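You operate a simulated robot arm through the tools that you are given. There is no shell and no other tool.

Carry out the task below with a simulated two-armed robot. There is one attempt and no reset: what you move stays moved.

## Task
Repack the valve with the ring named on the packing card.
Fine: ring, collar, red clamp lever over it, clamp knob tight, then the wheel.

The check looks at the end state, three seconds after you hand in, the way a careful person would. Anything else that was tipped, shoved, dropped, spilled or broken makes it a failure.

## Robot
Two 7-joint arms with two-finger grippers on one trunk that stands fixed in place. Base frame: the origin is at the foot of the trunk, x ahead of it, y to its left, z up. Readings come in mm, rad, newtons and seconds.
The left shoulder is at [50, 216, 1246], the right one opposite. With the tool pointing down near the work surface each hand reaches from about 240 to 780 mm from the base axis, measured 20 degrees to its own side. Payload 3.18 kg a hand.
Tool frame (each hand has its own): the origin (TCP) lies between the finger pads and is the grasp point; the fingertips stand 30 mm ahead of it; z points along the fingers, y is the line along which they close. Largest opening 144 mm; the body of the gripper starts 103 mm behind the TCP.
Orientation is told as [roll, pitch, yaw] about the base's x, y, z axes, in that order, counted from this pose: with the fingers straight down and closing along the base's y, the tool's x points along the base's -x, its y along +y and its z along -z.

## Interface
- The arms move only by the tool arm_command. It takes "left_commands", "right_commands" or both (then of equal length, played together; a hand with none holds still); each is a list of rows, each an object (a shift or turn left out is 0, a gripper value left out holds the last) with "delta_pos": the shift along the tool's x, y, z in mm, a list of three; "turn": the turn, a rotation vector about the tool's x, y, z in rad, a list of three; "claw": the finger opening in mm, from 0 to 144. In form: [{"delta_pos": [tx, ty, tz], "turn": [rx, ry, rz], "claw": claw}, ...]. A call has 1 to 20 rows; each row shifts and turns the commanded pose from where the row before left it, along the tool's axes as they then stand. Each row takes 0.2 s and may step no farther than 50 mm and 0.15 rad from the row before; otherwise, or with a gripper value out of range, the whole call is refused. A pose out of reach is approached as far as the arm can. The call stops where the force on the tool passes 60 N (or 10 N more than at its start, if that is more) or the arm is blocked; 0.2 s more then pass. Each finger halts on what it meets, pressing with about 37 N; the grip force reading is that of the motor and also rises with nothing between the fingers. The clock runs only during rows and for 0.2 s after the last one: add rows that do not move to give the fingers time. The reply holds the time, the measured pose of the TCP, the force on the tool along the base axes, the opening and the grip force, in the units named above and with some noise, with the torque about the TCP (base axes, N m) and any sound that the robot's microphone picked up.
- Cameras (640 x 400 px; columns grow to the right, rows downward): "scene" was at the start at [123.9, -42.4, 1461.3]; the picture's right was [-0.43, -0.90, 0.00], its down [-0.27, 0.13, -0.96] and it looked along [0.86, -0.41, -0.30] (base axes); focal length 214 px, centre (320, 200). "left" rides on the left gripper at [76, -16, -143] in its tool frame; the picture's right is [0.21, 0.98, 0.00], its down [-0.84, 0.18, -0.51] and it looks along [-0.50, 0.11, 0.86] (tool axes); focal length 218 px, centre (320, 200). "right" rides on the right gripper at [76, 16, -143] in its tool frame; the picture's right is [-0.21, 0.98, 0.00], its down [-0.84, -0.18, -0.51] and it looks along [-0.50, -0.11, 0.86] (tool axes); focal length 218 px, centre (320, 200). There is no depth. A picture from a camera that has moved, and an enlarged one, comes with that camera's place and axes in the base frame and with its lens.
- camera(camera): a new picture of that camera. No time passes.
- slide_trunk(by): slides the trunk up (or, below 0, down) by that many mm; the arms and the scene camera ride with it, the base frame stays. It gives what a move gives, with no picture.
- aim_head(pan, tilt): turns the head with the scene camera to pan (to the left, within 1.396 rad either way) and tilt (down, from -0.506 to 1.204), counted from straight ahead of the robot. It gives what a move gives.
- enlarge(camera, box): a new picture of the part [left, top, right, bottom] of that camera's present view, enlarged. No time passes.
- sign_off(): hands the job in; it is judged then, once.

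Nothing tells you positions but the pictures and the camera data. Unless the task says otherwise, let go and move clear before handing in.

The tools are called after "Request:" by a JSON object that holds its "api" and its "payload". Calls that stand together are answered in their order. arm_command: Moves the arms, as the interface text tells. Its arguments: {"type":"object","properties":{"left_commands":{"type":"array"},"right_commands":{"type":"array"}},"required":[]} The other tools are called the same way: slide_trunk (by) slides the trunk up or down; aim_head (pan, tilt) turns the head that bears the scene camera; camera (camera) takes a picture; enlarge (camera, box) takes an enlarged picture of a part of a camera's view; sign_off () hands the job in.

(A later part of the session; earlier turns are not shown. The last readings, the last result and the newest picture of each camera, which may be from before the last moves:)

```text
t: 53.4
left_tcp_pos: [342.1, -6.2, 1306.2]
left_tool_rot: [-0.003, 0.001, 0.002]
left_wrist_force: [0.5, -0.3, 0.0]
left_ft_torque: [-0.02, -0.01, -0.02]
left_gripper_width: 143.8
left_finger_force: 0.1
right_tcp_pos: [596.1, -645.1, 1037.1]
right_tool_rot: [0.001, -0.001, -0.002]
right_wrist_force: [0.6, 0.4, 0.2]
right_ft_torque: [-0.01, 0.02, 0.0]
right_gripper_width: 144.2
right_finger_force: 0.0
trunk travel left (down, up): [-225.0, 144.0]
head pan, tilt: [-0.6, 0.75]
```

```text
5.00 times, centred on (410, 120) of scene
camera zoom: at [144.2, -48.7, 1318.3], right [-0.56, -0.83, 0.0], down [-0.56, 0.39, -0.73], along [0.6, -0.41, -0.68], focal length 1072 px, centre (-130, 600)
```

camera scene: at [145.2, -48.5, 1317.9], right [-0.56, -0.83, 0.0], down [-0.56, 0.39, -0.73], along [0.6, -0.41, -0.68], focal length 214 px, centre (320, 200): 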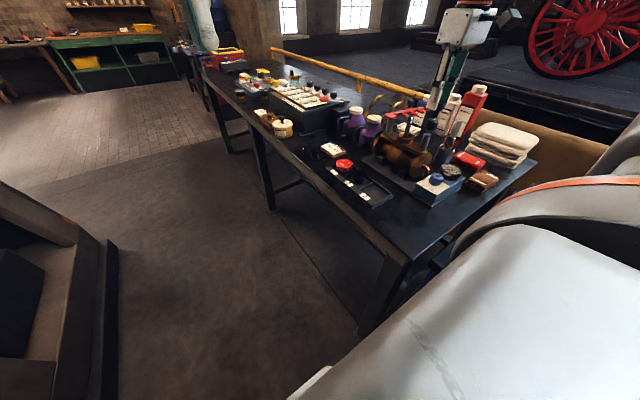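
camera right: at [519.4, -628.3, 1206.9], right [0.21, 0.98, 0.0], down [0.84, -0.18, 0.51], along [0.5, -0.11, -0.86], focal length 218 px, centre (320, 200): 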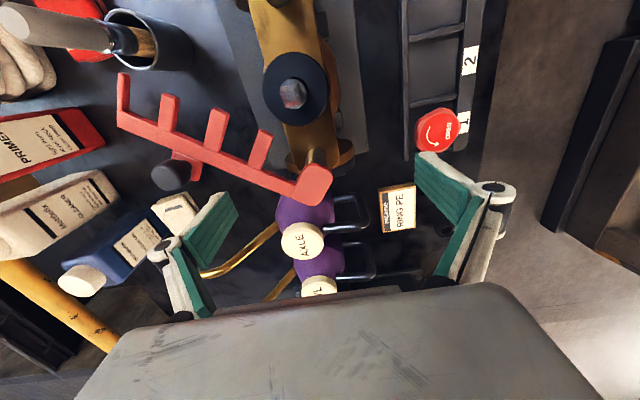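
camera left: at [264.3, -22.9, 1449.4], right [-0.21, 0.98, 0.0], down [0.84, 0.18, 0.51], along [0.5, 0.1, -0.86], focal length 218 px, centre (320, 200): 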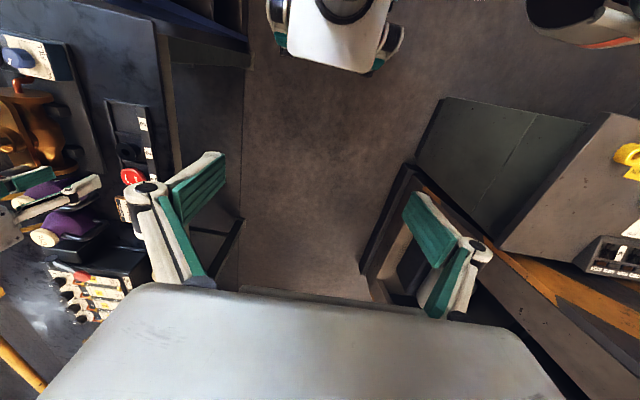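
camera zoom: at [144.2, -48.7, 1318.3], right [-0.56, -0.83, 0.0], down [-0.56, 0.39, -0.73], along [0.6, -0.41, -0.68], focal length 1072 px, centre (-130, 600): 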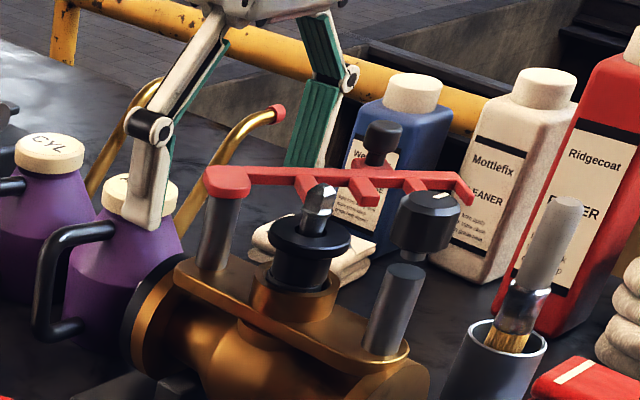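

Request:
{"api": "arm_command", "payload": {"right_commands": [{"delta_pos": [5, 3.8, 0]}, {"delta_pos": [6, 2.9, 0]}, {"delta_pos": [6.1, 2.9, 0]}, {"delta_pos": [4.5, 3.3, 0]}, {"delta_pos": [4.4, 3.3, 0]}, {}]}}

Request:
{"api": "camera", "payload": {"camera": "right"}}

Request:
{"api": "enlarge", "payload": {"camera": "scene", "box": [375, 80, 445, 160]}}

```text
t: 54.8
left_tcp_pos: [342.1, -7.4, 1305.2]
left_tool_rot: [-0.001, 0.001, 0.002]
left_wrist_force: [-0.4, -1.0, -0.6]
left_ft_torque: [-0.02, -0.02, 0.01]
left_gripper_width: 144.0
left_finger_force: 0.1
right_tcp_pos: [570.5, -629.4, 1039.2]
right_tool_rot: [0.002, -0.002, 0.0]
right_wrist_force: [-0.4, 0.3, 0.8]
right_ft_torque: [-0.01, -0.01, -0.01]
right_gripper_width: 143.9
right_finger_force: 0.0
trunk travel left (down, up): [-225.0, 144.0]
head pan, tilt: [-0.6, 0.75]
```

```text
taken
camera right: at [493.3, -611.7, 1179.3], right [0.21, 0.98, 0.0], down [0.84, -0.18, 0.51], along [0.5, -0.11, -0.86], focal length 218 px, centre (320, 200)
```

right: 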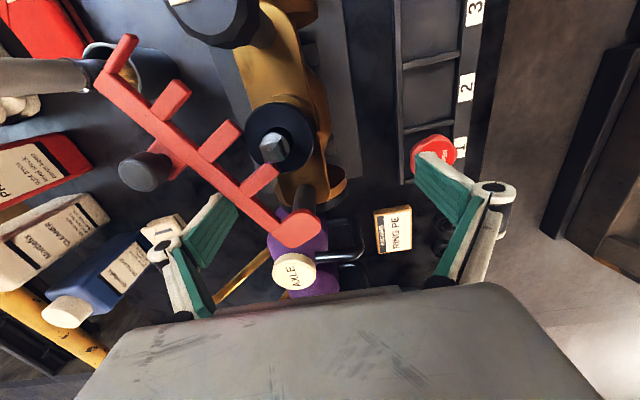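

```text
5.00 times, centred on (410, 120) of scene
camera zoom: at [144.5, -48.8, 1318.1], right [-0.56, -0.83, 0.0], down [-0.56, 0.39, -0.73], along [0.6, -0.41, -0.68], focal length 1072 px, centre (-130, 600)
```

zoom: 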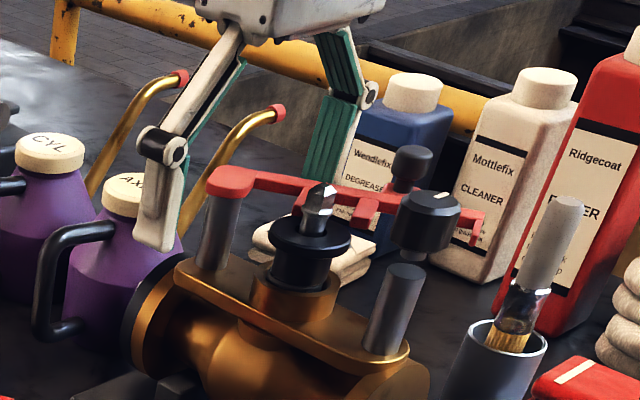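

The bar swings freely. Continuing the arc.

Request:
{"api": "arm_command", "payload": {"right_commands": [{"delta_pos": [3.8, 4, 0]}, {"delta_pos": [3.8, 4, 0]}, {"delta_pos": [3, 4.6, 0]}, {"delta_pos": [3, 4.6, 0]}, {}]}}

Request:
{"api": "camera", "payload": {"camera": "right"}}

Request:
{"api": "enlarge", "payload": {"camera": "right", "box": [130, 40, 330, 260]}}

Request:
{"api": "enlarge", "payload": {"camera": "scene", "box": [375, 80, 445, 160]}}

```text
t: 56.0
left_tcp_pos: [343.6, -7.1, 1305.4]
left_tool_rot: [-0.002, 0.001, 0.001]
left_wrist_force: [1.3, -0.6, -0.6]
left_ft_torque: [-0.02, 0.03, 0.0]
left_gripper_width: 143.9
left_finger_force: 0.0
right_tcp_pos: [557.3, -611.5, 1037.3]
right_tool_rot: [0.002, -0.003, -0.003]
right_wrist_force: [-0.3, 0.1, 0.3]
right_ft_torque: [-0.02, -0.02, 0.04]
right_gripper_width: 144.2
right_finger_force: 0.0
trunk travel left (down, up): [-225.0, 144.0]
head pan, tilt: [-0.6, 0.75]
```

```text
taken
camera right: at [479.2, -595.1, 1179.2], right [0.21, 0.98, 0.0], down [0.84, -0.18, 0.51], along [0.5, -0.11, -0.86], focal length 218 px, centre (320, 200)
```

right: 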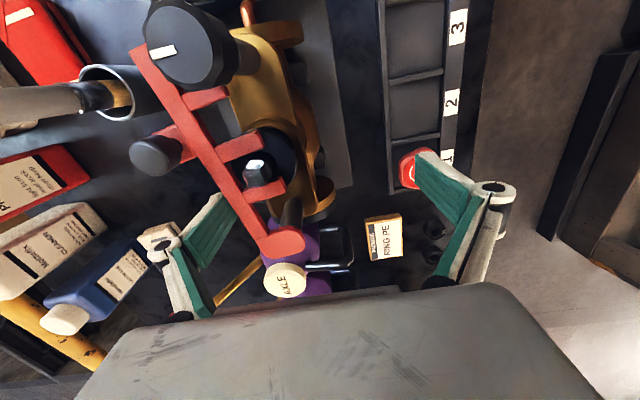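

```text
1.82 times, centred on (230, 150) of right
camera zoom: at [479.2, -595.1, 1179.2], right [0.21, 0.98, 0.0], down [0.84, -0.18, 0.51], along [0.5, -0.11, -0.86], focal length 397 px, centre (484, 291)
```

zoom: 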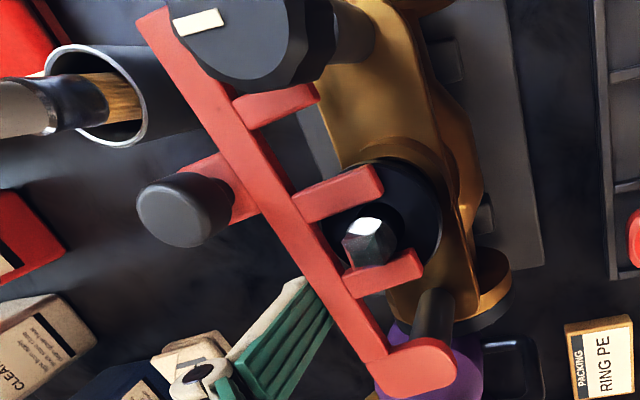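

```text
5.00 times, centred on (410, 120) of scene
camera zoom: at [144.4, -48.7, 1318.2], right [-0.56, -0.83, 0.0], down [-0.56, 0.39, -0.73], along [0.6, -0.41, -0.68], focal length 1072 px, centre (-130, 600)
```

zoom: 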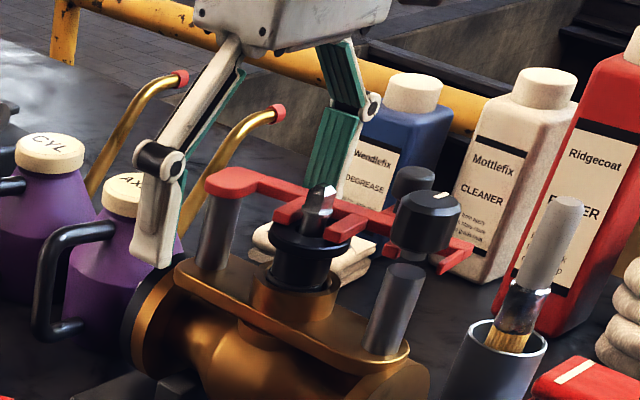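

Tines 1 and 2 are closing around the stem over the collar. Final part of the arc.

Request:
{"api": "arm_command", "payload": {"right_commands": [{"delta_pos": [1.8, 3.4, 0]}, {"delta_pos": [1.4, 3.4, 0]}, {"delta_pos": [1.2, 3.3, 0]}, {}]}}

Request:
{"api": "camera", "payload": {"camera": "right"}}

Request:
{"api": "enlarge", "payload": {"camera": "right", "box": [130, 20, 330, 240]}}

Request:
{"api": "enlarge", "payload": {"camera": "scene", "box": [375, 90, 445, 160]}}

```text
t: 57.0
left_tcp_pos: [343.0, -7.7, 1305.1]
left_tool_rot: [-0.001, -0.001, 0.001]
left_wrist_force: [-0.7, -1.1, 0.1]
left_ft_torque: [0.0, 0.02, 0.0]
left_gripper_width: 143.8
left_finger_force: 0.0
right_tcp_pos: [551.9, -604.0, 1037.4]
right_tool_rot: [-0.001, -0.001, -0.001]
right_wrist_force: [0.4, -5.1, 0.2]
right_ft_torque: [-0.09, 0.07, 0.02]
right_gripper_width: 144.0
right_finger_force: 0.1
trunk travel left (down, up): [-225.0, 144.0]
head pan, tilt: [-0.6, 0.75]
```

```text
taken
camera right: at [475.0, -586.7, 1179.4], right [0.21, 0.98, 0.0], down [0.84, -0.18, 0.51], along [0.5, -0.11, -0.86], focal length 218 px, centre (320, 200)
```

right: 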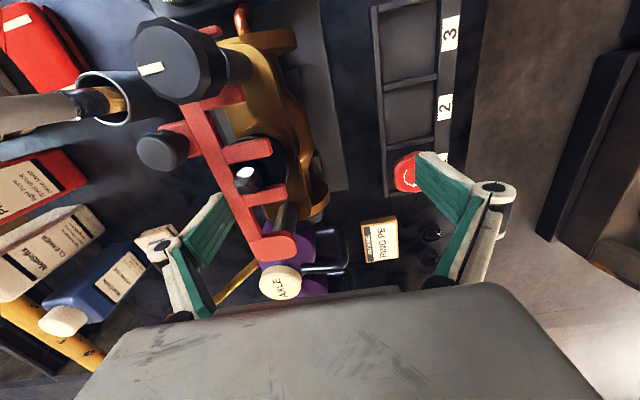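

```text
1.82 times, centred on (230, 130) of right
camera zoom: at [475.0, -586.7, 1179.4], right [0.21, 0.98, 0.0], down [0.84, -0.18, 0.51], along [0.5, -0.11, -0.86], focal length 397 px, centre (484, 327)
```

zoom: 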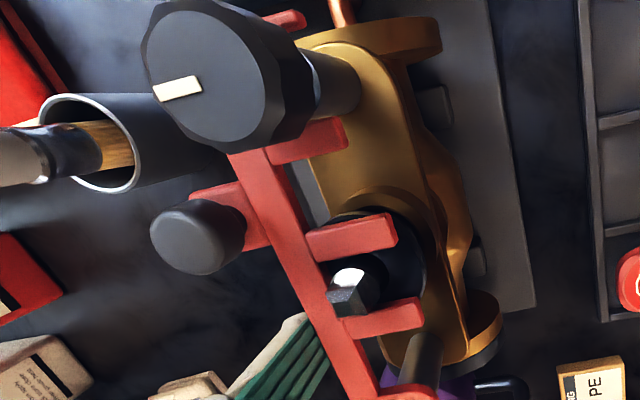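

```text
5.71 times, centred on (410, 125) of scene
camera zoom: at [144.4, -49.3, 1318.2], right [-0.56, -0.83, 0.0], down [-0.56, 0.39, -0.73], along [0.6, -0.41, -0.68], focal length 1226 px, centre (-194, 629)
```

zoom: 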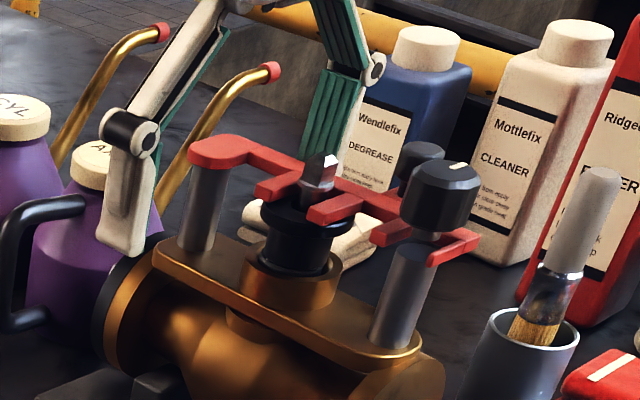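

The lever lies along the valve with its tines around the stem and knob neck, and has come to its stop. I'll back the finger off and lift.

Request:
{"api": "arm_command", "payload": {"right_commands": [{"delta_pos": [0, -6, 0]}, {"delta_pos": [0, 0, -30]}, {"delta_pos": [0, 0, -40]}, {"delta_pos": [0, 0, -30]}, {}]}}

Request:
{"api": "camera", "payload": {"camera": "right"}}

Request:
{"api": "enlarge", "payload": {"camera": "right", "box": [200, 50, 330, 200]}}

Request:
{"api": "enlarge", "payload": {"camera": "scene", "box": [385, 95, 435, 145]}}

```text
t: 58.2
left_tcp_pos: [342.8, -7.0, 1304.9]
left_tool_rot: [-0.002, 0.0, 0.001]
left_wrist_force: [0.5, -0.5, -0.4]
left_ft_torque: [0.03, -0.04, -0.04]
left_gripper_width: 144.1
left_finger_force: 0.0
right_tcp_pos: [552.7, -608.4, 1136.5]
right_tool_rot: [0.003, -0.001, -0.002]
right_wrist_force: [0.5, -1.0, 0.4]
right_ft_torque: [0.01, 0.02, -0.04]
right_gripper_width: 143.9
right_finger_force: 0.0
trunk travel left (down, up): [-225.0, 144.0]
head pan, tilt: [-0.6, 0.75]
```

```text
taken
camera right: at [475.3, -592.2, 1278.6], right [0.21, 0.98, 0.0], down [0.84, -0.18, 0.51], along [0.5, -0.11, -0.86], focal length 218 px, centre (320, 200)
```

right: 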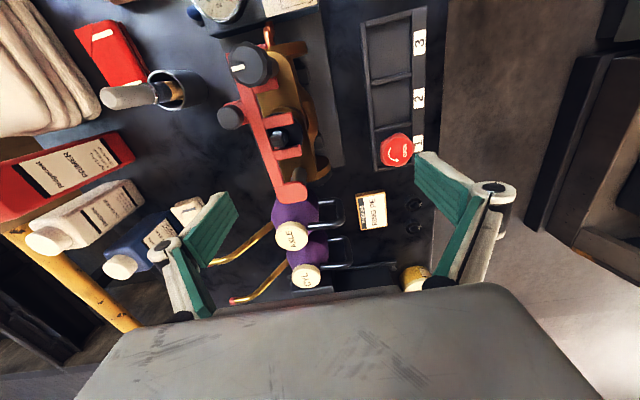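

```text
2.67 times, centred on (265, 125) of right
camera zoom: at [475.3, -592.2, 1278.6], right [0.21, 0.98, 0.0], down [0.84, -0.18, 0.51], along [0.5, -0.11, -0.86], focal length 582 px, centre (467, 400)
```

zoom: 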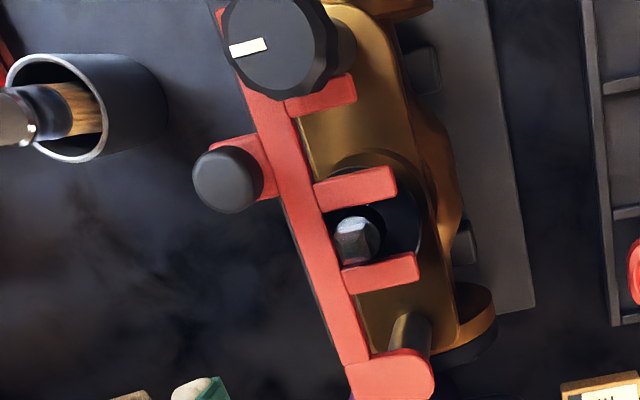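

```text
8.00 times, centred on (410, 120) of scene
camera zoom: at [144.5, -48.9, 1318.1], right [-0.56, -0.83, 0.0], down [-0.56, 0.39, -0.73], along [0.6, -0.41, -0.68], focal length 1716 px, centre (-400, 840)
```

zoom: 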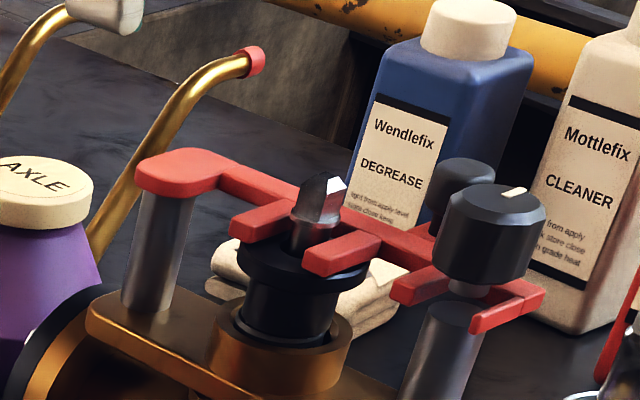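

The lever is properly over the collar. Next the clamp knob: I'll move above it and check centring.

Request:
{"api": "arm_command", "payload": {"right_commands": [{"delta_pos": [30, -14, 0], "claw": 76}, {"delta_pos": [30, -14, 0]}, {"delta_pos": [30.5, -14, 0]}, {}, {}]}}

Request:
{"api": "camera", "payload": {"camera": "right"}}

Request:
{"api": "enlarge", "payload": {"camera": "right", "box": [250, 110, 390, 230]}}

Request:
{"api": "enlarge", "payload": {"camera": "scene", "box": [385, 80, 445, 150]}}

```text
t: 59.4
left_tcp_pos: [342.2, -8.1, 1305.0]
left_tool_rot: [-0.001, 0.0, 0.001]
left_wrist_force: [-0.3, 0.4, 0.8]
left_ft_torque: [0.01, -0.02, 0.01]
left_gripper_width: 144.1
left_finger_force: 0.1
right_tcp_pos: [459.6, -651.0, 1138.8]
right_tool_rot: [0.002, -0.002, -0.002]
right_wrist_force: [-0.3, -0.1, 0.2]
right_ft_torque: [-0.01, -0.03, 0.02]
right_gripper_width: 75.9
right_finger_force: 0.0
trunk travel left (down, up): [-225.0, 144.0]
head pan, tilt: [-0.6, 0.75]
```

```text
taken
camera right: at [381.9, -634.1, 1280.8], right [0.21, 0.98, 0.0], down [0.84, -0.18, 0.51], along [0.5, -0.11, -0.86], focal length 218 px, centre (320, 200)
```

right: 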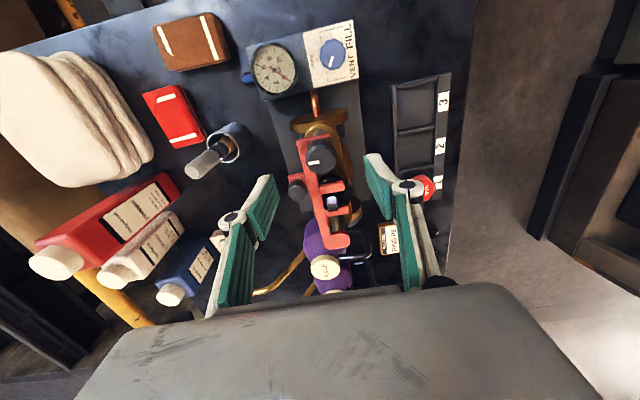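

```text
3.33 times, centred on (320, 170) of right
camera zoom: at [381.9, -634.1, 1280.8], right [0.21, 0.98, 0.0], down [0.84, -0.18, 0.51], along [0.5, -0.11, -0.86], focal length 728 px, centre (320, 300)
```

zoom: 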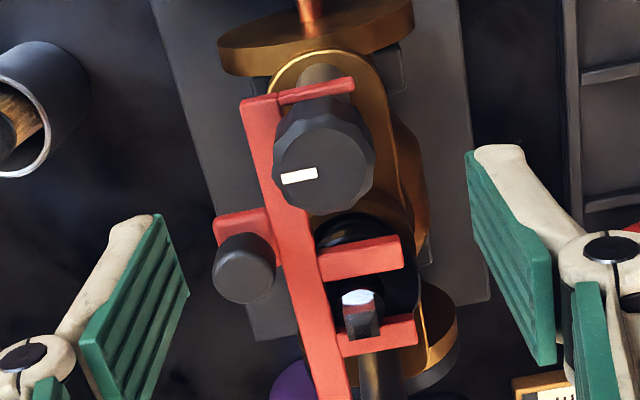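

```text
5.71 times, centred on (415, 115) of scene
camera zoom: at [143.7, -48.8, 1318.3], right [-0.57, -0.82, 0.0], down [-0.56, 0.39, -0.73], along [0.6, -0.41, -0.68], focal length 1226 px, centre (-223, 686)
```

zoom: 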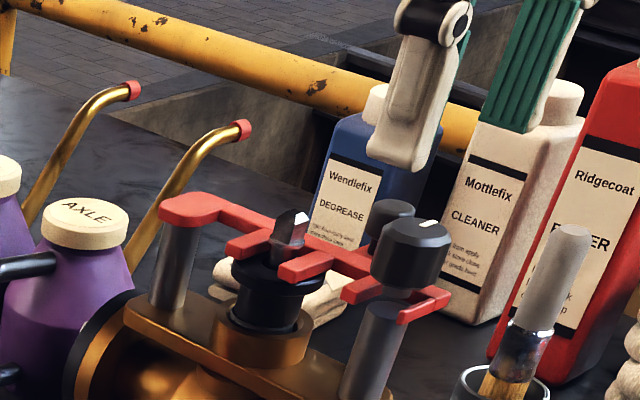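

The hand is centred over the knob. I'll pre-turn the hand counter-clockwise, descend, grip the knob, and turn clockwise while watching the torque.

Request:
{"api": "arm_command", "payload": {"right_commands": [{"delta_pos": [-0.3, 0.3, 0], "turn": [0, 0, -0.14]}, {"turn": [0, 0, -0.14]}, {"turn": [0, 0, -0.14]}, {"turn": [0, 0, -0.14]}, {"turn": [0, 0, -0.14]}, {"turn": [0, 0, -0.1], "claw": 60}, {"delta_pos": [0, 0, 20]}, {"delta_pos": [0, 0, 18]}, {"delta_pos": [0, 0, 14]}, {}]}}

Request:
{"api": "camera", "payload": {"camera": "right"}}

Request:
{"api": "enlarge", "payload": {"camera": "right", "box": [250, 110, 390, 230]}}

Request:
{"api": "enlarge", "payload": {"camera": "scene", "box": [385, 80, 445, 150]}}

```text
t: 61.6
left_tcp_pos: [344.2, -6.9, 1307.0]
left_tool_rot: [-0.002, 0.001, 0.001]
left_wrist_force: [-0.4, -0.7, 0.0]
left_ft_torque: [-0.01, 0.0, 0.02]
left_gripper_width: 143.8
left_finger_force: 0.1
right_tcp_pos: [463.2, -649.6, 1085.0]
right_tool_rot: [-0.001, -0.001, 0.797]
right_wrist_force: [-0.2, -0.1, -0.1]
right_ft_torque: [-0.03, -0.01, -0.03]
right_gripper_width: 60.1
right_finger_force: 0.0
trunk travel left (down, up): [-225.0, 144.0]
head pan, tilt: [-0.6, 0.75]
```

```text
taken
camera right: at [396.4, -693.1, 1226.3], right [-0.55, 0.83, 0.0], down [0.72, 0.48, 0.51], along [0.42, 0.28, -0.86], focal length 218 px, centre (320, 200)
```

right: 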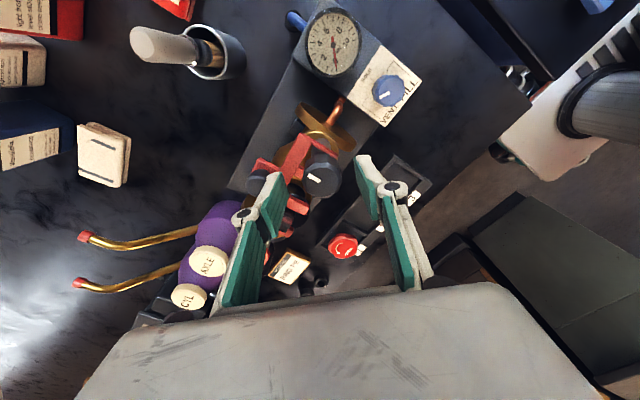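

```text
3.33 times, centred on (320, 170) of right
camera zoom: at [396.4, -693.1, 1226.3], right [-0.55, 0.83, 0.0], down [0.72, 0.48, 0.51], along [0.42, 0.28, -0.86], focal length 728 px, centre (320, 300)
```

zoom: 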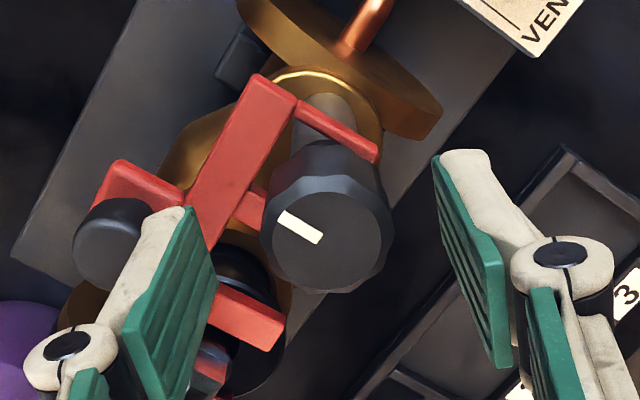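

```text
5.71 times, centred on (415, 115) of scene
camera zoom: at [144.4, -48.6, 1318.2], right [-0.56, -0.83, 0.0], down [-0.56, 0.39, -0.73], along [0.6, -0.41, -0.68], focal length 1226 px, centre (-223, 686)
```

zoom: 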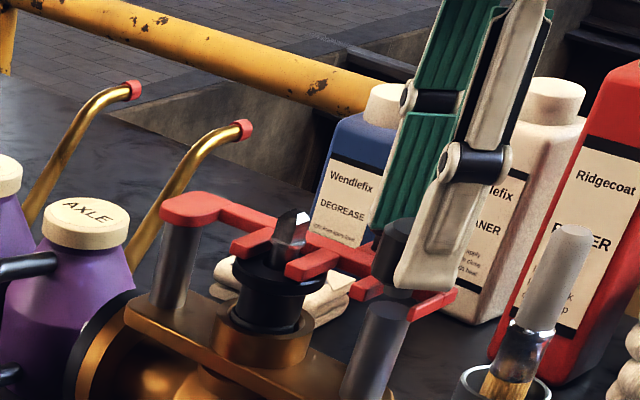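

Request:
{"api": "arm_command", "payload": {"right_commands": [{"claw": 24}, {}, {}]}}

Request:
{"api": "enlarge", "payload": {"camera": "right", "box": [250, 110, 390, 230]}}

Request:
{"api": "enlarge", "payload": {"camera": "scene", "box": [385, 90, 445, 150]}}

```text
t: 62.4
left_tcp_pos: [341.7, -5.3, 1305.9]
left_tool_rot: [-0.003, -0.002, 0.001]
left_wrist_force: [0.6, 0.1, 0.4]
left_ft_torque: [-0.02, 0.03, 0.01]
left_gripper_width: 144.0
left_finger_force: 0.1
right_tcp_pos: [462.0, -648.9, 1084.3]
right_tool_rot: [0.004, -0.003, 0.796]
right_wrist_force: [-10.8, 10.2, -5.7]
right_ft_torque: [0.6, 0.22, 0.02]
right_gripper_width: 31.3
right_finger_force: 45.1
trunk travel left (down, up): [-225.0, 144.0]
head pan, tilt: [-0.6, 0.75]
```

```text
3.33 times, centred on (320, 170) of right
camera zoom: at [395.4, -692.0, 1226.3], right [-0.55, 0.83, 0.0], down [0.72, 0.48, 0.51], along [0.42, 0.28, -0.86], focal length 728 px, centre (320, 300)
```

zoom: 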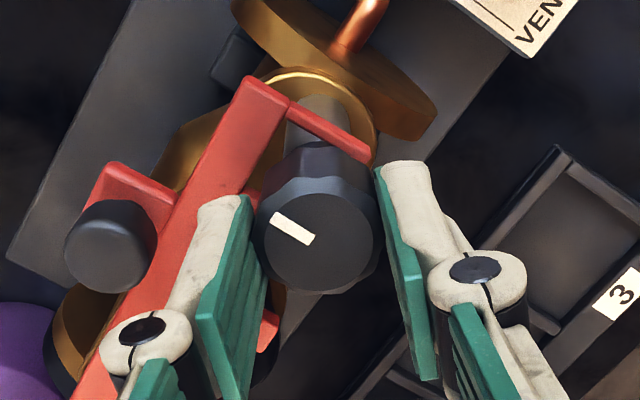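

```text
6.67 times, centred on (415, 120) of scene
camera zoom: at [143.5, -48.0, 1318.2], right [-0.56, -0.83, 0.0], down [-0.56, 0.38, -0.73], along [0.6, -0.41, -0.68], focal length 1430 px, centre (-313, 733)
```

zoom: 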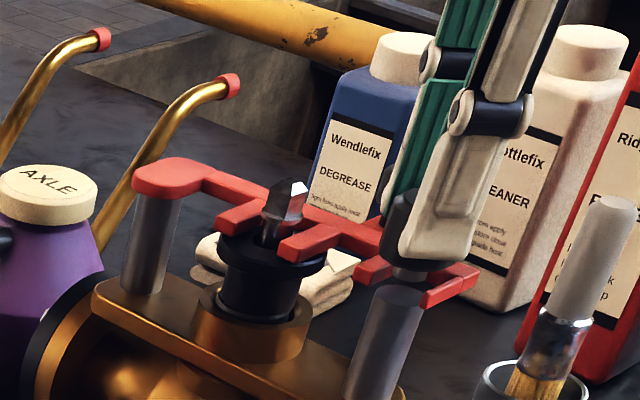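

The knob is gripped at 31 mm. I'll relieve the small side load and start turning clockwise.

Request:
{"api": "arm_command", "payload": {"right_commands": [{"delta_pos": [0, 0.8, 0]}, {"turn": [0, 0, 0.12]}, {"turn": [0, 0, 0.12]}, {}]}}

Request:
{"api": "enlarge", "payload": {"camera": "right", "box": [250, 110, 390, 230]}}

```text
t: 63.4
left_tcp_pos: [342.8, -6.8, 1304.4]
left_tool_rot: [-0.001, 0.001, 0.002]
left_wrist_force: [0.5, 0.5, 0.4]
left_ft_torque: [0.01, 0.0, 0.01]
left_gripper_width: 143.8
left_finger_force: 0.0
right_tcp_pos: [461.9, -648.6, 1084.3]
right_tool_rot: [0.004, -0.003, 0.558]
right_wrist_force: [-9.0, 15.9, -20.0]
right_ft_torque: [0.74, -0.43, 0.0]
right_gripper_width: 31.0
right_finger_force: 44.7
trunk travel left (down, up): [-225.0, 144.0]
head pan, tilt: [-0.6, 0.75]
```

```text
3.33 times, centred on (320, 170) of right
camera zoom: at [387.3, -675.6, 1226.5], right [-0.34, 0.94, 0.0], down [0.81, 0.29, 0.51], along [0.48, 0.18, -0.86], focal length 728 px, centre (320, 300)
```

zoom: 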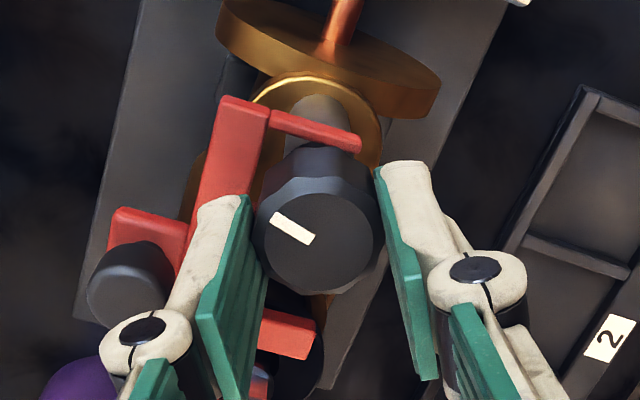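

The knob turns and pulls downward as it screws in — correct direction. I'll continue, following it down.

Request:
{"api": "arm_command", "payload": {"right_commands": [{"delta_pos": [0, 0, 1.0], "turn": [0, 0, 0.12]}, {"delta_pos": [0, 0, 0.4], "turn": [0, 0, 0.12]}, {"delta_pos": [0, 0, 0.4], "turn": [0, 0, 0.12]}, {"delta_pos": [0, 0, 0.4], "turn": [0, 0, 0.12]}, {}]}}

Request:
{"api": "enlarge", "payload": {"camera": "right", "box": [250, 110, 390, 230]}}

Request:
{"api": "enlarge", "payload": {"camera": "scene", "box": [385, 90, 445, 150]}}

```text
t: 64.6
left_tcp_pos: [343.1, -6.4, 1306.0]
left_tool_rot: [-0.001, 0.001, 0.003]
left_wrist_force: [-0.2, 0.0, 0.4]
left_ft_torque: [0.0, 0.0, 0.02]
left_gripper_width: 144.0
left_finger_force: 0.2
right_tcp_pos: [461.7, -649.4, 1085.2]
right_tool_rot: [0.0, -0.004, 0.078]
right_wrist_force: [-8.7, 7.3, -4.6]
right_ft_torque: [-0.01, 1.4, 0.02]
right_gripper_width: 31.6
right_finger_force: 44.7
trunk travel left (down, up): [-225.0, 144.0]
head pan, tilt: [-0.6, 0.75]
```

```text
3.33 times, centred on (320, 170) of right
camera zoom: at [382.9, -638.6, 1226.4], right [0.13, 0.99, 0.0], down [0.85, -0.11, 0.51], along [0.51, -0.07, -0.86], focal length 728 px, centre (320, 300)
```

zoom: 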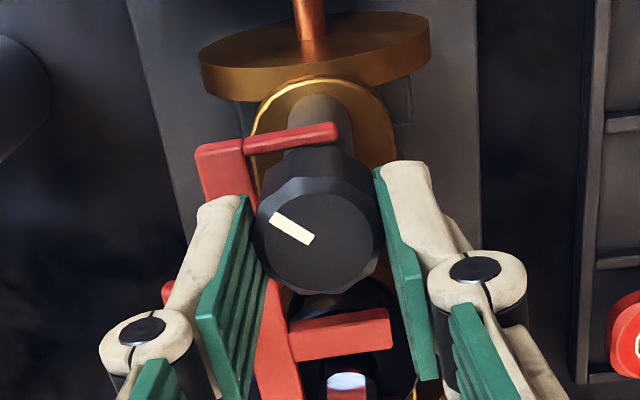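

```text
6.67 times, centred on (415, 120) of scene
camera zoom: at [143.9, -48.4, 1318.3], right [-0.56, -0.83, 0.0], down [-0.56, 0.39, -0.73], along [0.6, -0.41, -0.68], focal length 1430 px, centre (-313, 733)
```

zoom: 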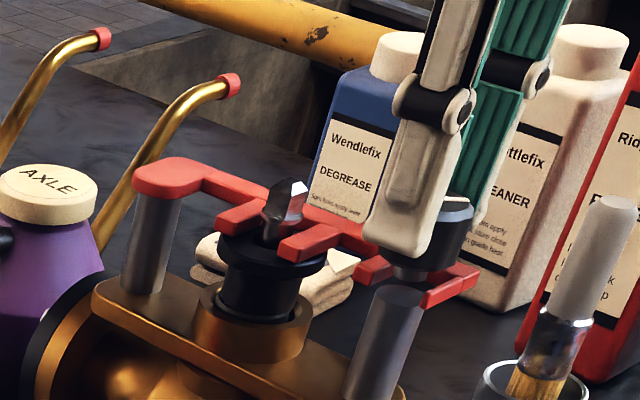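

Request:
{"api": "arm_command", "payload": {"right_commands": [{"delta_pos": [0, 0, 0.4], "turn": [0, 0, 0.13]}, {"delta_pos": [0, 0, 0.4], "turn": [0, 0, 0.13]}, {"delta_pos": [0, 0, 0.4], "turn": [0, 0, 0.13]}, {"delta_pos": [0, 0, 0.4], "turn": [0, 0, 0.13]}, {"delta_pos": [0, 0, 0.4], "turn": [0, 0, 0.13]}, {"delta_pos": [0, 0, 0.4], "turn": [0, 0, 0.13]}, {}]}}

Request:
{"api": "enlarge", "payload": {"camera": "right", "box": [250, 110, 390, 230]}}

Request:
{"api": "enlarge", "payload": {"camera": "scene", "box": [385, 90, 445, 150]}}

```text
t: 66.2
left_tcp_pos: [340.9, -5.3, 1306.3]
left_tool_rot: [-0.001, -0.002, 0.002]
left_wrist_force: [0.2, -0.1, -0.9]
left_ft_torque: [0.0, 0.03, 0.01]
left_gripper_width: 144.0
left_finger_force: 0.0
right_tcp_pos: [462.1, -651.0, 1084.1]
right_tool_rot: [0.002, -0.007, -0.706]
right_wrist_force: [-8.3, -9.7, 21.9]
right_ft_torque: [0.44, 1.07, 0.01]
right_gripper_width: 31.2
right_finger_force: 44.6
trunk travel left (down, up): [-225.0, 144.0]
head pan, tilt: [-0.6, 0.75]
```

```text
3.33 times, centred on (320, 170) of right
camera zoom: at [411.8, -587.9, 1226.2], right [0.79, 0.61, 0.0], down [0.52, -0.68, 0.51], along [0.32, -0.4, -0.86], focal length 728 px, centre (320, 300)
```

zoom: 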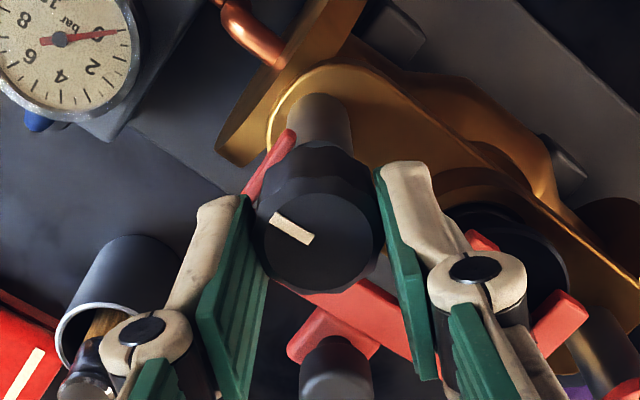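

```text
6.67 times, centred on (415, 120) of scene
camera zoom: at [142.2, -48.3, 1318.7], right [-0.56, -0.83, 0.0], down [-0.56, 0.39, -0.73], along [0.6, -0.41, -0.68], focal length 1430 px, centre (-313, 733)
```

zoom: 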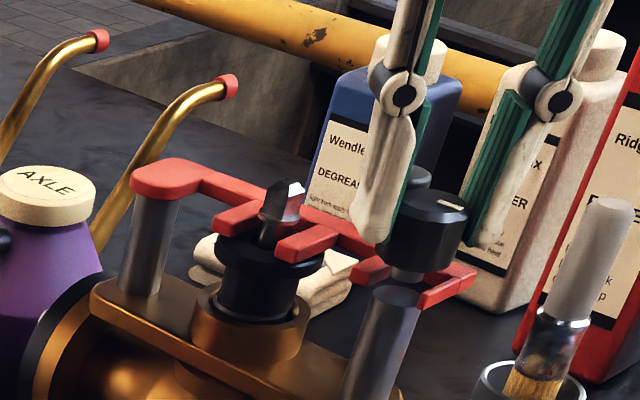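

The knob turns without resistance so far. I'll ratchet: open, turn back, re-grip, and turn clockwise again.

Request:
{"api": "arm_command", "payload": {"right_commands": [{"delta_pos": [0, 0, -2.5], "claw": 44}, {}, {"turn": [0, 0, -0.14]}, {"turn": [0, 0, -0.14]}, {"turn": [0, 0, -0.14]}, {"turn": [0, 0, -0.14]}, {"turn": [0, 0, -0.14]}, {"turn": [0, 0, -0.14]}, {"turn": [0, 0, -0.14]}, {"turn": [0, 0, -0.14]}, {"turn": [0, 0, -0.14]}, {"turn": [0, 0, -0.14]}, {"turn": [0, 0, -0.1]}, {}]}}

Request:
{"api": "enlarge", "payload": {"camera": "right", "box": [250, 110, 390, 230]}}

Request:
{"api": "enlarge", "payload": {"camera": "scene", "box": [385, 90, 445, 150]}}

```text
t: 69.2
left_tcp_pos: [342.6, -5.8, 1304.7]
left_tool_rot: [-0.002, 0.002, 0.001]
left_wrist_force: [-0.4, -0.3, -0.3]
left_ft_torque: [-0.01, -0.01, 0.0]
left_gripper_width: 144.0
left_finger_force: 0.1
right_tcp_pos: [462.8, -649.9, 1084.4]
right_tool_rot: [0.0, -0.001, 0.799]
right_wrist_force: [-0.8, -0.2, 0.1]
right_ft_torque: [-0.01, 0.01, 0.01]
right_gripper_width: 44.2
right_finger_force: 0.2
trunk travel left (down, up): [-225.0, 144.0]
head pan, tilt: [-0.6, 0.75]
```

```text
3.33 times, centred on (320, 170) of right
camera zoom: at [396.5, -691.9, 1226.3], right [-0.56, 0.83, 0.0], down [0.72, 0.48, 0.51], along [0.42, 0.28, -0.86], focal length 728 px, centre (320, 300)
```

zoom: 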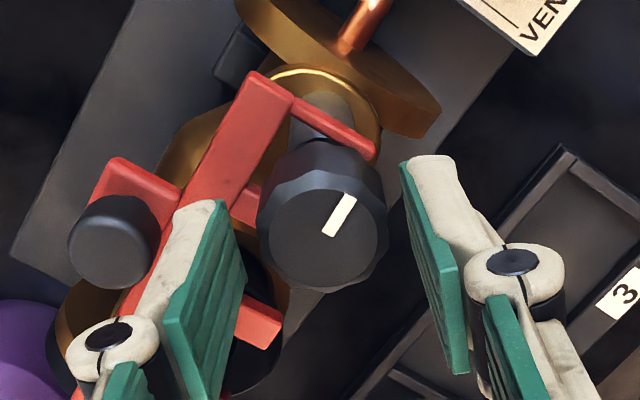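

```text
6.67 times, centred on (415, 120) of scene
camera zoom: at [144.4, -48.7, 1318.2], right [-0.56, -0.83, 0.0], down [-0.56, 0.39, -0.73], along [0.6, -0.41, -0.68], focal length 1430 px, centre (-313, 733)
```

zoom: 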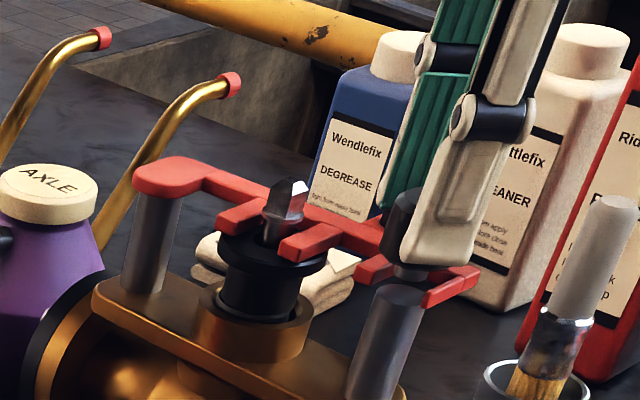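

Request:
{"api": "arm_command", "payload": {"right_commands": [{"claw": 24}, {}, {}, {"delta_pos": [0, 0, 0.2], "turn": [0, 0, 0.13]}, {"delta_pos": [0, 0, 0.2], "turn": [0, 0, 0.13]}, {"delta_pos": [0, 0, 0.2], "turn": [0, 0, 0.13]}, {"delta_pos": [0, 0, 0.2], "turn": [0, 0, 0.13]}, {"delta_pos": [0, 0, 0.2], "turn": [0, 0, 0.13]}, {"delta_pos": [0, 0, 0.2], "turn": [0, 0, 0.13]}, {}]}}

Request:
{"api": "enlarge", "payload": {"camera": "right", "box": [250, 110, 390, 230]}}

Request:
{"api": "enlarge", "payload": {"camera": "scene", "box": [385, 90, 445, 150]}}

```text
t: 71.4
left_tcp_pos: [342.7, -6.8, 1304.9]
left_tool_rot: [-0.002, 0.001, 0.002]
left_wrist_force: [0.0, 0.3, -0.7]
left_ft_torque: [0.0, -0.05, -0.05]
left_gripper_width: 144.0
left_finger_force: 0.0
right_tcp_pos: [463.3, -650.5, 1083.7]
right_tool_rot: [-0.004, -0.006, 0.016]
right_wrist_force: [5.5, -8.8, 21.0]
right_ft_torque: [-0.36, 0.58, 0.03]
right_gripper_width: 31.3
right_finger_force: 44.8
trunk travel left (down, up): [-225.0, 144.0]
head pan, tilt: [-0.6, 0.75]
```

```text
3.33 times, centred on (320, 170) of right
camera zoom: at [384.2, -633.5, 1225.8], right [0.19, 0.98, 0.0], down [0.84, -0.16, 0.51], along [0.5, -0.1, -0.86], focal length 728 px, centre (320, 300)
```

zoom: 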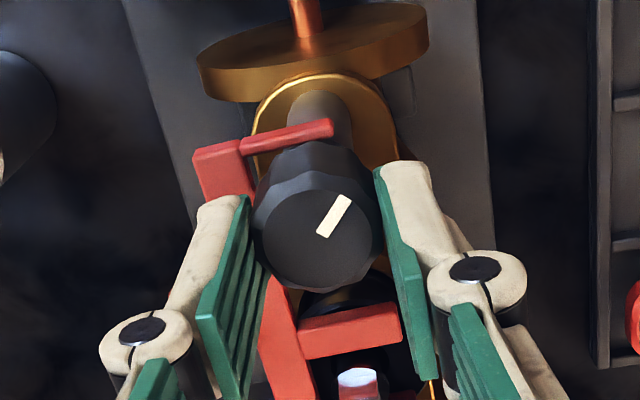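

```text
6.67 times, centred on (415, 120) of scene
camera zoom: at [143.8, -48.1, 1318.5], right [-0.56, -0.83, 0.0], down [-0.56, 0.38, -0.73], along [0.6, -0.41, -0.68], focal length 1430 px, centre (-313, 733)
```

zoom: 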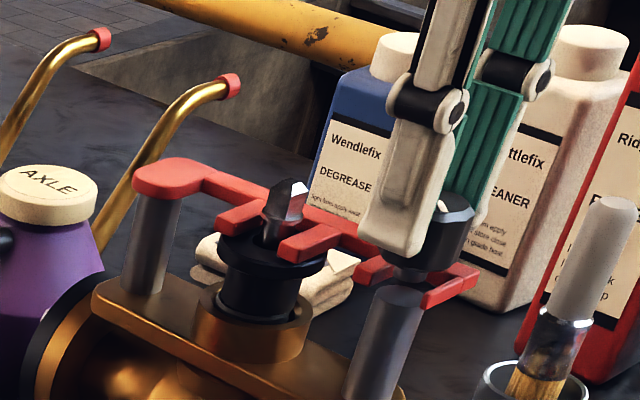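

Request:
{"api": "arm_command", "payload": {"right_commands": [{"delta_pos": [0, 0, -1.5]}, {"turn": [0, 0, 0.13]}, {"turn": [0, 0, 0.13]}, {"turn": [0, 0, 0.13]}, {"turn": [0, 0, 0.13]}, {"turn": [0, 0, 0.13]}, {"turn": [0, 0, 0.1]}, {}]}}

Request:
{"api": "enlarge", "payload": {"camera": "right", "box": [250, 110, 390, 230]}}

Request:
{"api": "enlarge", "payload": {"camera": "scene", "box": [385, 90, 445, 150]}}

```text
t: 73.2
left_tcp_pos: [342.5, -7.2, 1303.8]
left_tool_rot: [-0.003, -0.001, 0.003]
left_wrist_force: [-0.7, 0.6, 0.2]
left_ft_torque: [0.0, -0.01, 0.0]
left_gripper_width: 144.0
left_finger_force: 0.1
right_tcp_pos: [461.9, -651.9, 1083.1]
right_tool_rot: [0.002, -0.001, -0.733]
right_wrist_force: [4.2, -18.2, 11.7]
right_ft_torque: [-1.11, -0.43, -0.01]
right_gripper_width: 31.3
right_finger_force: 45.1
trunk travel left (down, up): [-225.0, 144.0]
head pan, tilt: [-0.6, 0.75]
```

```text
3.33 times, centred on (320, 170) of right
camera zoom: at [414.9, -588.1, 1226.3], right [0.81, 0.59, 0.0], down [0.51, -0.7, 0.51], along [0.3, -0.41, -0.86], focal length 728 px, centre (320, 300)
```

zoom: 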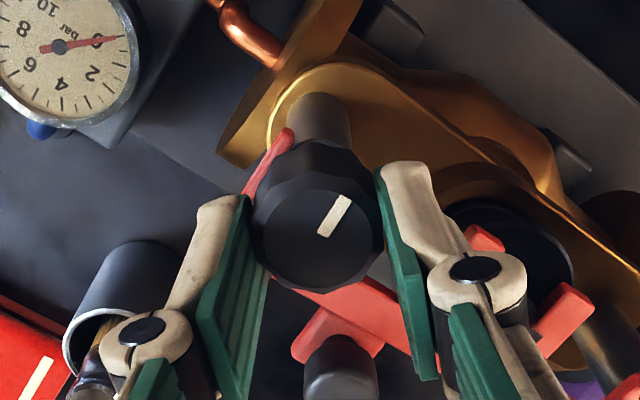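

```text
6.67 times, centred on (415, 120) of scene
camera zoom: at [144.1, -49.8, 1318.2], right [-0.56, -0.83, 0.0], down [-0.56, 0.39, -0.73], along [0.6, -0.41, -0.68], focal length 1430 px, centre (-313, 733)
```

zoom: 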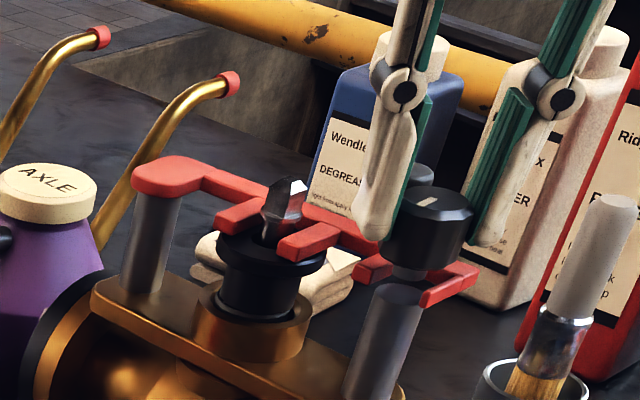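

Request:
{"api": "arm_command", "payload": {"right_commands": [{"delta_pos": [0.75, -0.67, -1], "claw": 44}, {}, {"turn": [0, 0, -0.145]}, {"turn": [0, 0, -0.145]}, {"turn": [0, 0, -0.145]}, {"turn": [0, 0, -0.145]}, {"turn": [0, 0, -0.145]}, {"turn": [0, 0, -0.145]}, {"turn": [0, 0, -0.145]}, {"turn": [0, 0, -0.145]}, {"turn": [0, 0, -0.145]}, {"turn": [0, 0, -0.145]}, {"turn": [0, 0, -0.1]}, {"claw": 24}, {}, {}]}}

Request:
{"api": "arm_command", "payload": {"right_commands": [{"turn": [0, 0, 0.14]}, {"turn": [0, 0, 0.14]}, {"turn": [0, 0, 0.14]}, {"turn": [0, 0, 0.14]}, {"turn": [0, 0, 0.14]}, {"turn": [0, 0, 0.14]}, {"turn": [0, 0, 0.14]}, {"turn": [0, 0, 0.14]}, {"turn": [0, 0, 0.14]}, {"turn": [0, 0, 0.14]}, {"turn": [0, 0, 0.1]}, {}]}}

Request:
{"api": "enlarge", "payload": {"camera": "right", "box": [250, 110, 390, 230]}}

Request:
{"api": "enlarge", "payload": {"camera": "scene", "box": [385, 90, 445, 150]}}

```text
t: 76.6
left_tcp_pos: [342.1, -6.3, 1304.6]
left_tool_rot: [-0.002, 0.0, 0.002]
left_wrist_force: [-0.5, 0.3, -1.0]
left_ft_torque: [0.0, -0.01, 0.01]
left_gripper_width: 144.0
left_finger_force: 0.0
right_tcp_pos: [460.3, -649.5, 1083.8]
right_tool_rot: [0.001, -0.002, 0.815]
right_wrist_force: [-5.7, 4.3, -2.0]
right_ft_torque: [0.24, 0.2, -0.01]
right_gripper_width: 31.4
right_finger_force: 44.9
trunk travel left (down, up): [-225.0, 144.0]
head pan, tilt: [-0.6, 0.75]
```

```text
t: 79.2
left_tcp_pos: [341.5, -8.1, 1305.9]
left_tool_rot: [-0.002, 0.002, 0.0]
left_wrist_force: [0.7, -0.9, -0.4]
left_ft_torque: [0.02, 0.01, -0.02]
left_gripper_width: 143.8
left_finger_force: 0.1
right_tcp_pos: [460.4, -649.5, 1085.6]
right_tool_rot: [0.002, 0.0, -0.683]
right_wrist_force: [-3.3, -7.2, 3.8]
right_ft_torque: [-0.32, 0.11, 0.39]
right_gripper_width: 31.3
right_finger_force: 45.2
trunk travel left (down, up): [-225.0, 144.0]
head pan, tilt: [-0.6, 0.75]
```

```text
3.33 times, centred on (320, 170) of right
camera zoom: at [410.2, -588.7, 1226.8], right [0.78, 0.63, 0.0], down [0.54, -0.67, 0.51], along [0.32, -0.39, -0.86], focal length 728 px, centre (320, 300)
```

zoom: 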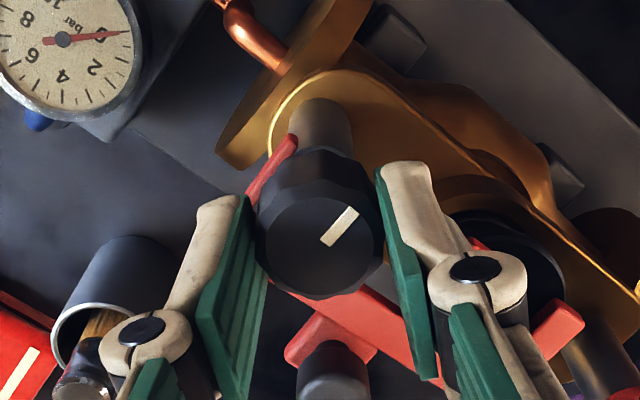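

```text
6.67 times, centred on (415, 120) of scene
camera zoom: at [143.9, -49.3, 1318.2], right [-0.56, -0.83, 0.0], down [-0.56, 0.39, -0.73], along [0.6, -0.41, -0.68], focal length 1430 px, centre (-313, 733)
```

zoom: 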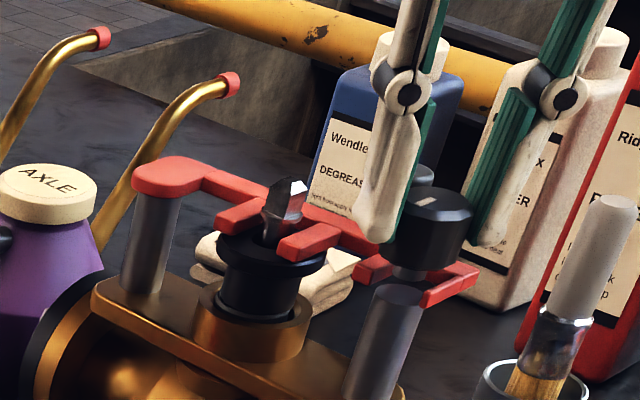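

A resisting torque (0.39 N·m) has appeared. I'll give a little more turn and see whether the knob still follows.

Request:
{"api": "arm_command", "payload": {"right_commands": [{"turn": [0, 0, 0.08]}, {"turn": [0, 0, 0.06]}, {}]}}

Request:
{"api": "enlarge", "payload": {"camera": "right", "box": [250, 110, 390, 230]}}

```text
t: 80.0
left_tcp_pos: [346.5, -3.1, 1304.0]
left_tool_rot: [-0.006, 0.003, 0.002]
left_wrist_force: [-0.1, -0.5, -0.9]
left_ft_torque: [0.0, -0.02, -0.01]
left_gripper_width: 144.3
left_finger_force: 0.1
right_tcp_pos: [467.7, -659.2, 1089.2]
right_tool_rot: [0.016, 0.018, -0.818]
right_wrist_force: [10.8, 47.5, -19.1]
right_ft_torque: [1.0, -0.25, -0.14]
right_gripper_width: 31.3
right_finger_force: 45.4
right hand out of reach, approached as far as the arm can: row 1, 2
trunk travel left (down, up): [-225.0, 144.0]
head pan, tilt: [-0.6, 0.75]
```

```text
3.33 times, centred on (320, 170) of right
camera zoom: at [426.9, -594.6, 1233.2], right [0.86, 0.52, 0.01], down [0.44, -0.75, 0.49], along [0.26, -0.41, -0.87], focal length 728 px, centre (320, 300)
```

zoom: 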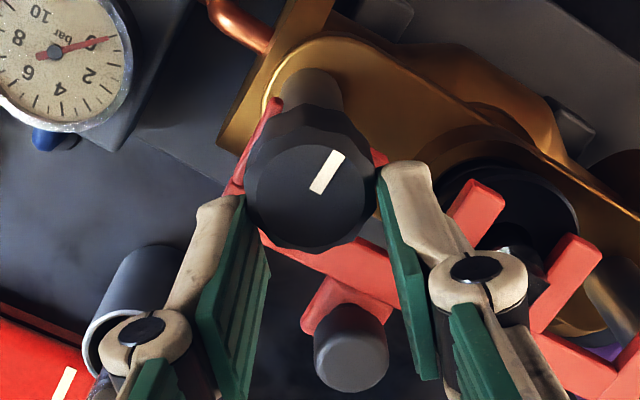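

The wrist hit its limit and dragged sideways; I'll release the knob at once.

Request:
{"api": "arm_command", "payload": {"right_commands": [{"claw": 46}, {}]}}

Request:
{"api": "camera", "payload": {"camera": "right"}}

Request:
{"api": "enlarge", "payload": {"camera": "scene", "box": [375, 90, 445, 170]}}

```text
t: 80.6
left_tcp_pos: [342.9, -7.5, 1304.5]
left_tool_rot: [-0.001, 0.0, 0.001]
left_wrist_force: [-0.7, -0.9, 0.2]
left_ft_torque: [0.05, -0.04, -0.03]
left_gripper_width: 143.8
left_finger_force: 0.0
right_tcp_pos: [465.0, -670.8, 1092.0]
right_tool_rot: [0.006, 0.002, -0.816]
right_wrist_force: [9.9, 1.3, 2.5]
right_ft_torque: [0.17, -0.28, -0.23]
right_gripper_width: 50.6
right_finger_force: 3.9
trunk travel left (down, up): [-225.0, 144.0]
head pan, tilt: [-0.6, 0.75]
```

```text
taken
camera right: at [423.2, -604.0, 1233.3], right [0.86, 0.52, 0.01], down [0.44, -0.74, 0.5], along [0.26, -0.43, -0.86], focal length 218 px, centre (320, 200)
```

right: 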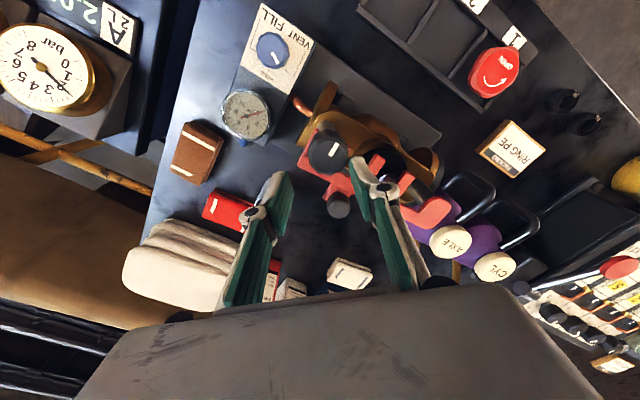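

```text
5.00 times, centred on (410, 130) of scene
camera zoom: at [144.6, -49.2, 1318.3], right [-0.56, -0.83, 0.0], down [-0.56, 0.39, -0.73], along [0.6, -0.41, -0.68], focal length 1072 px, centre (-130, 550)
```

zoom: 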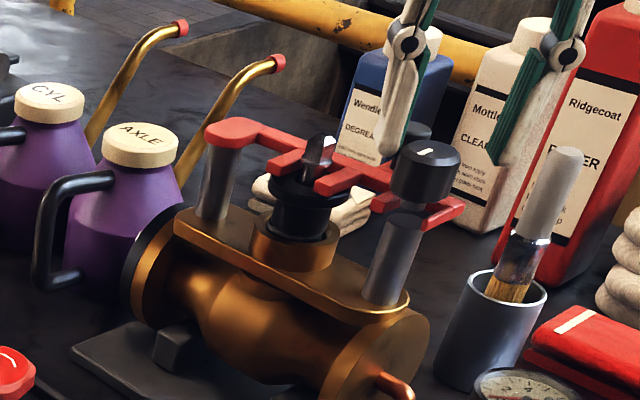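

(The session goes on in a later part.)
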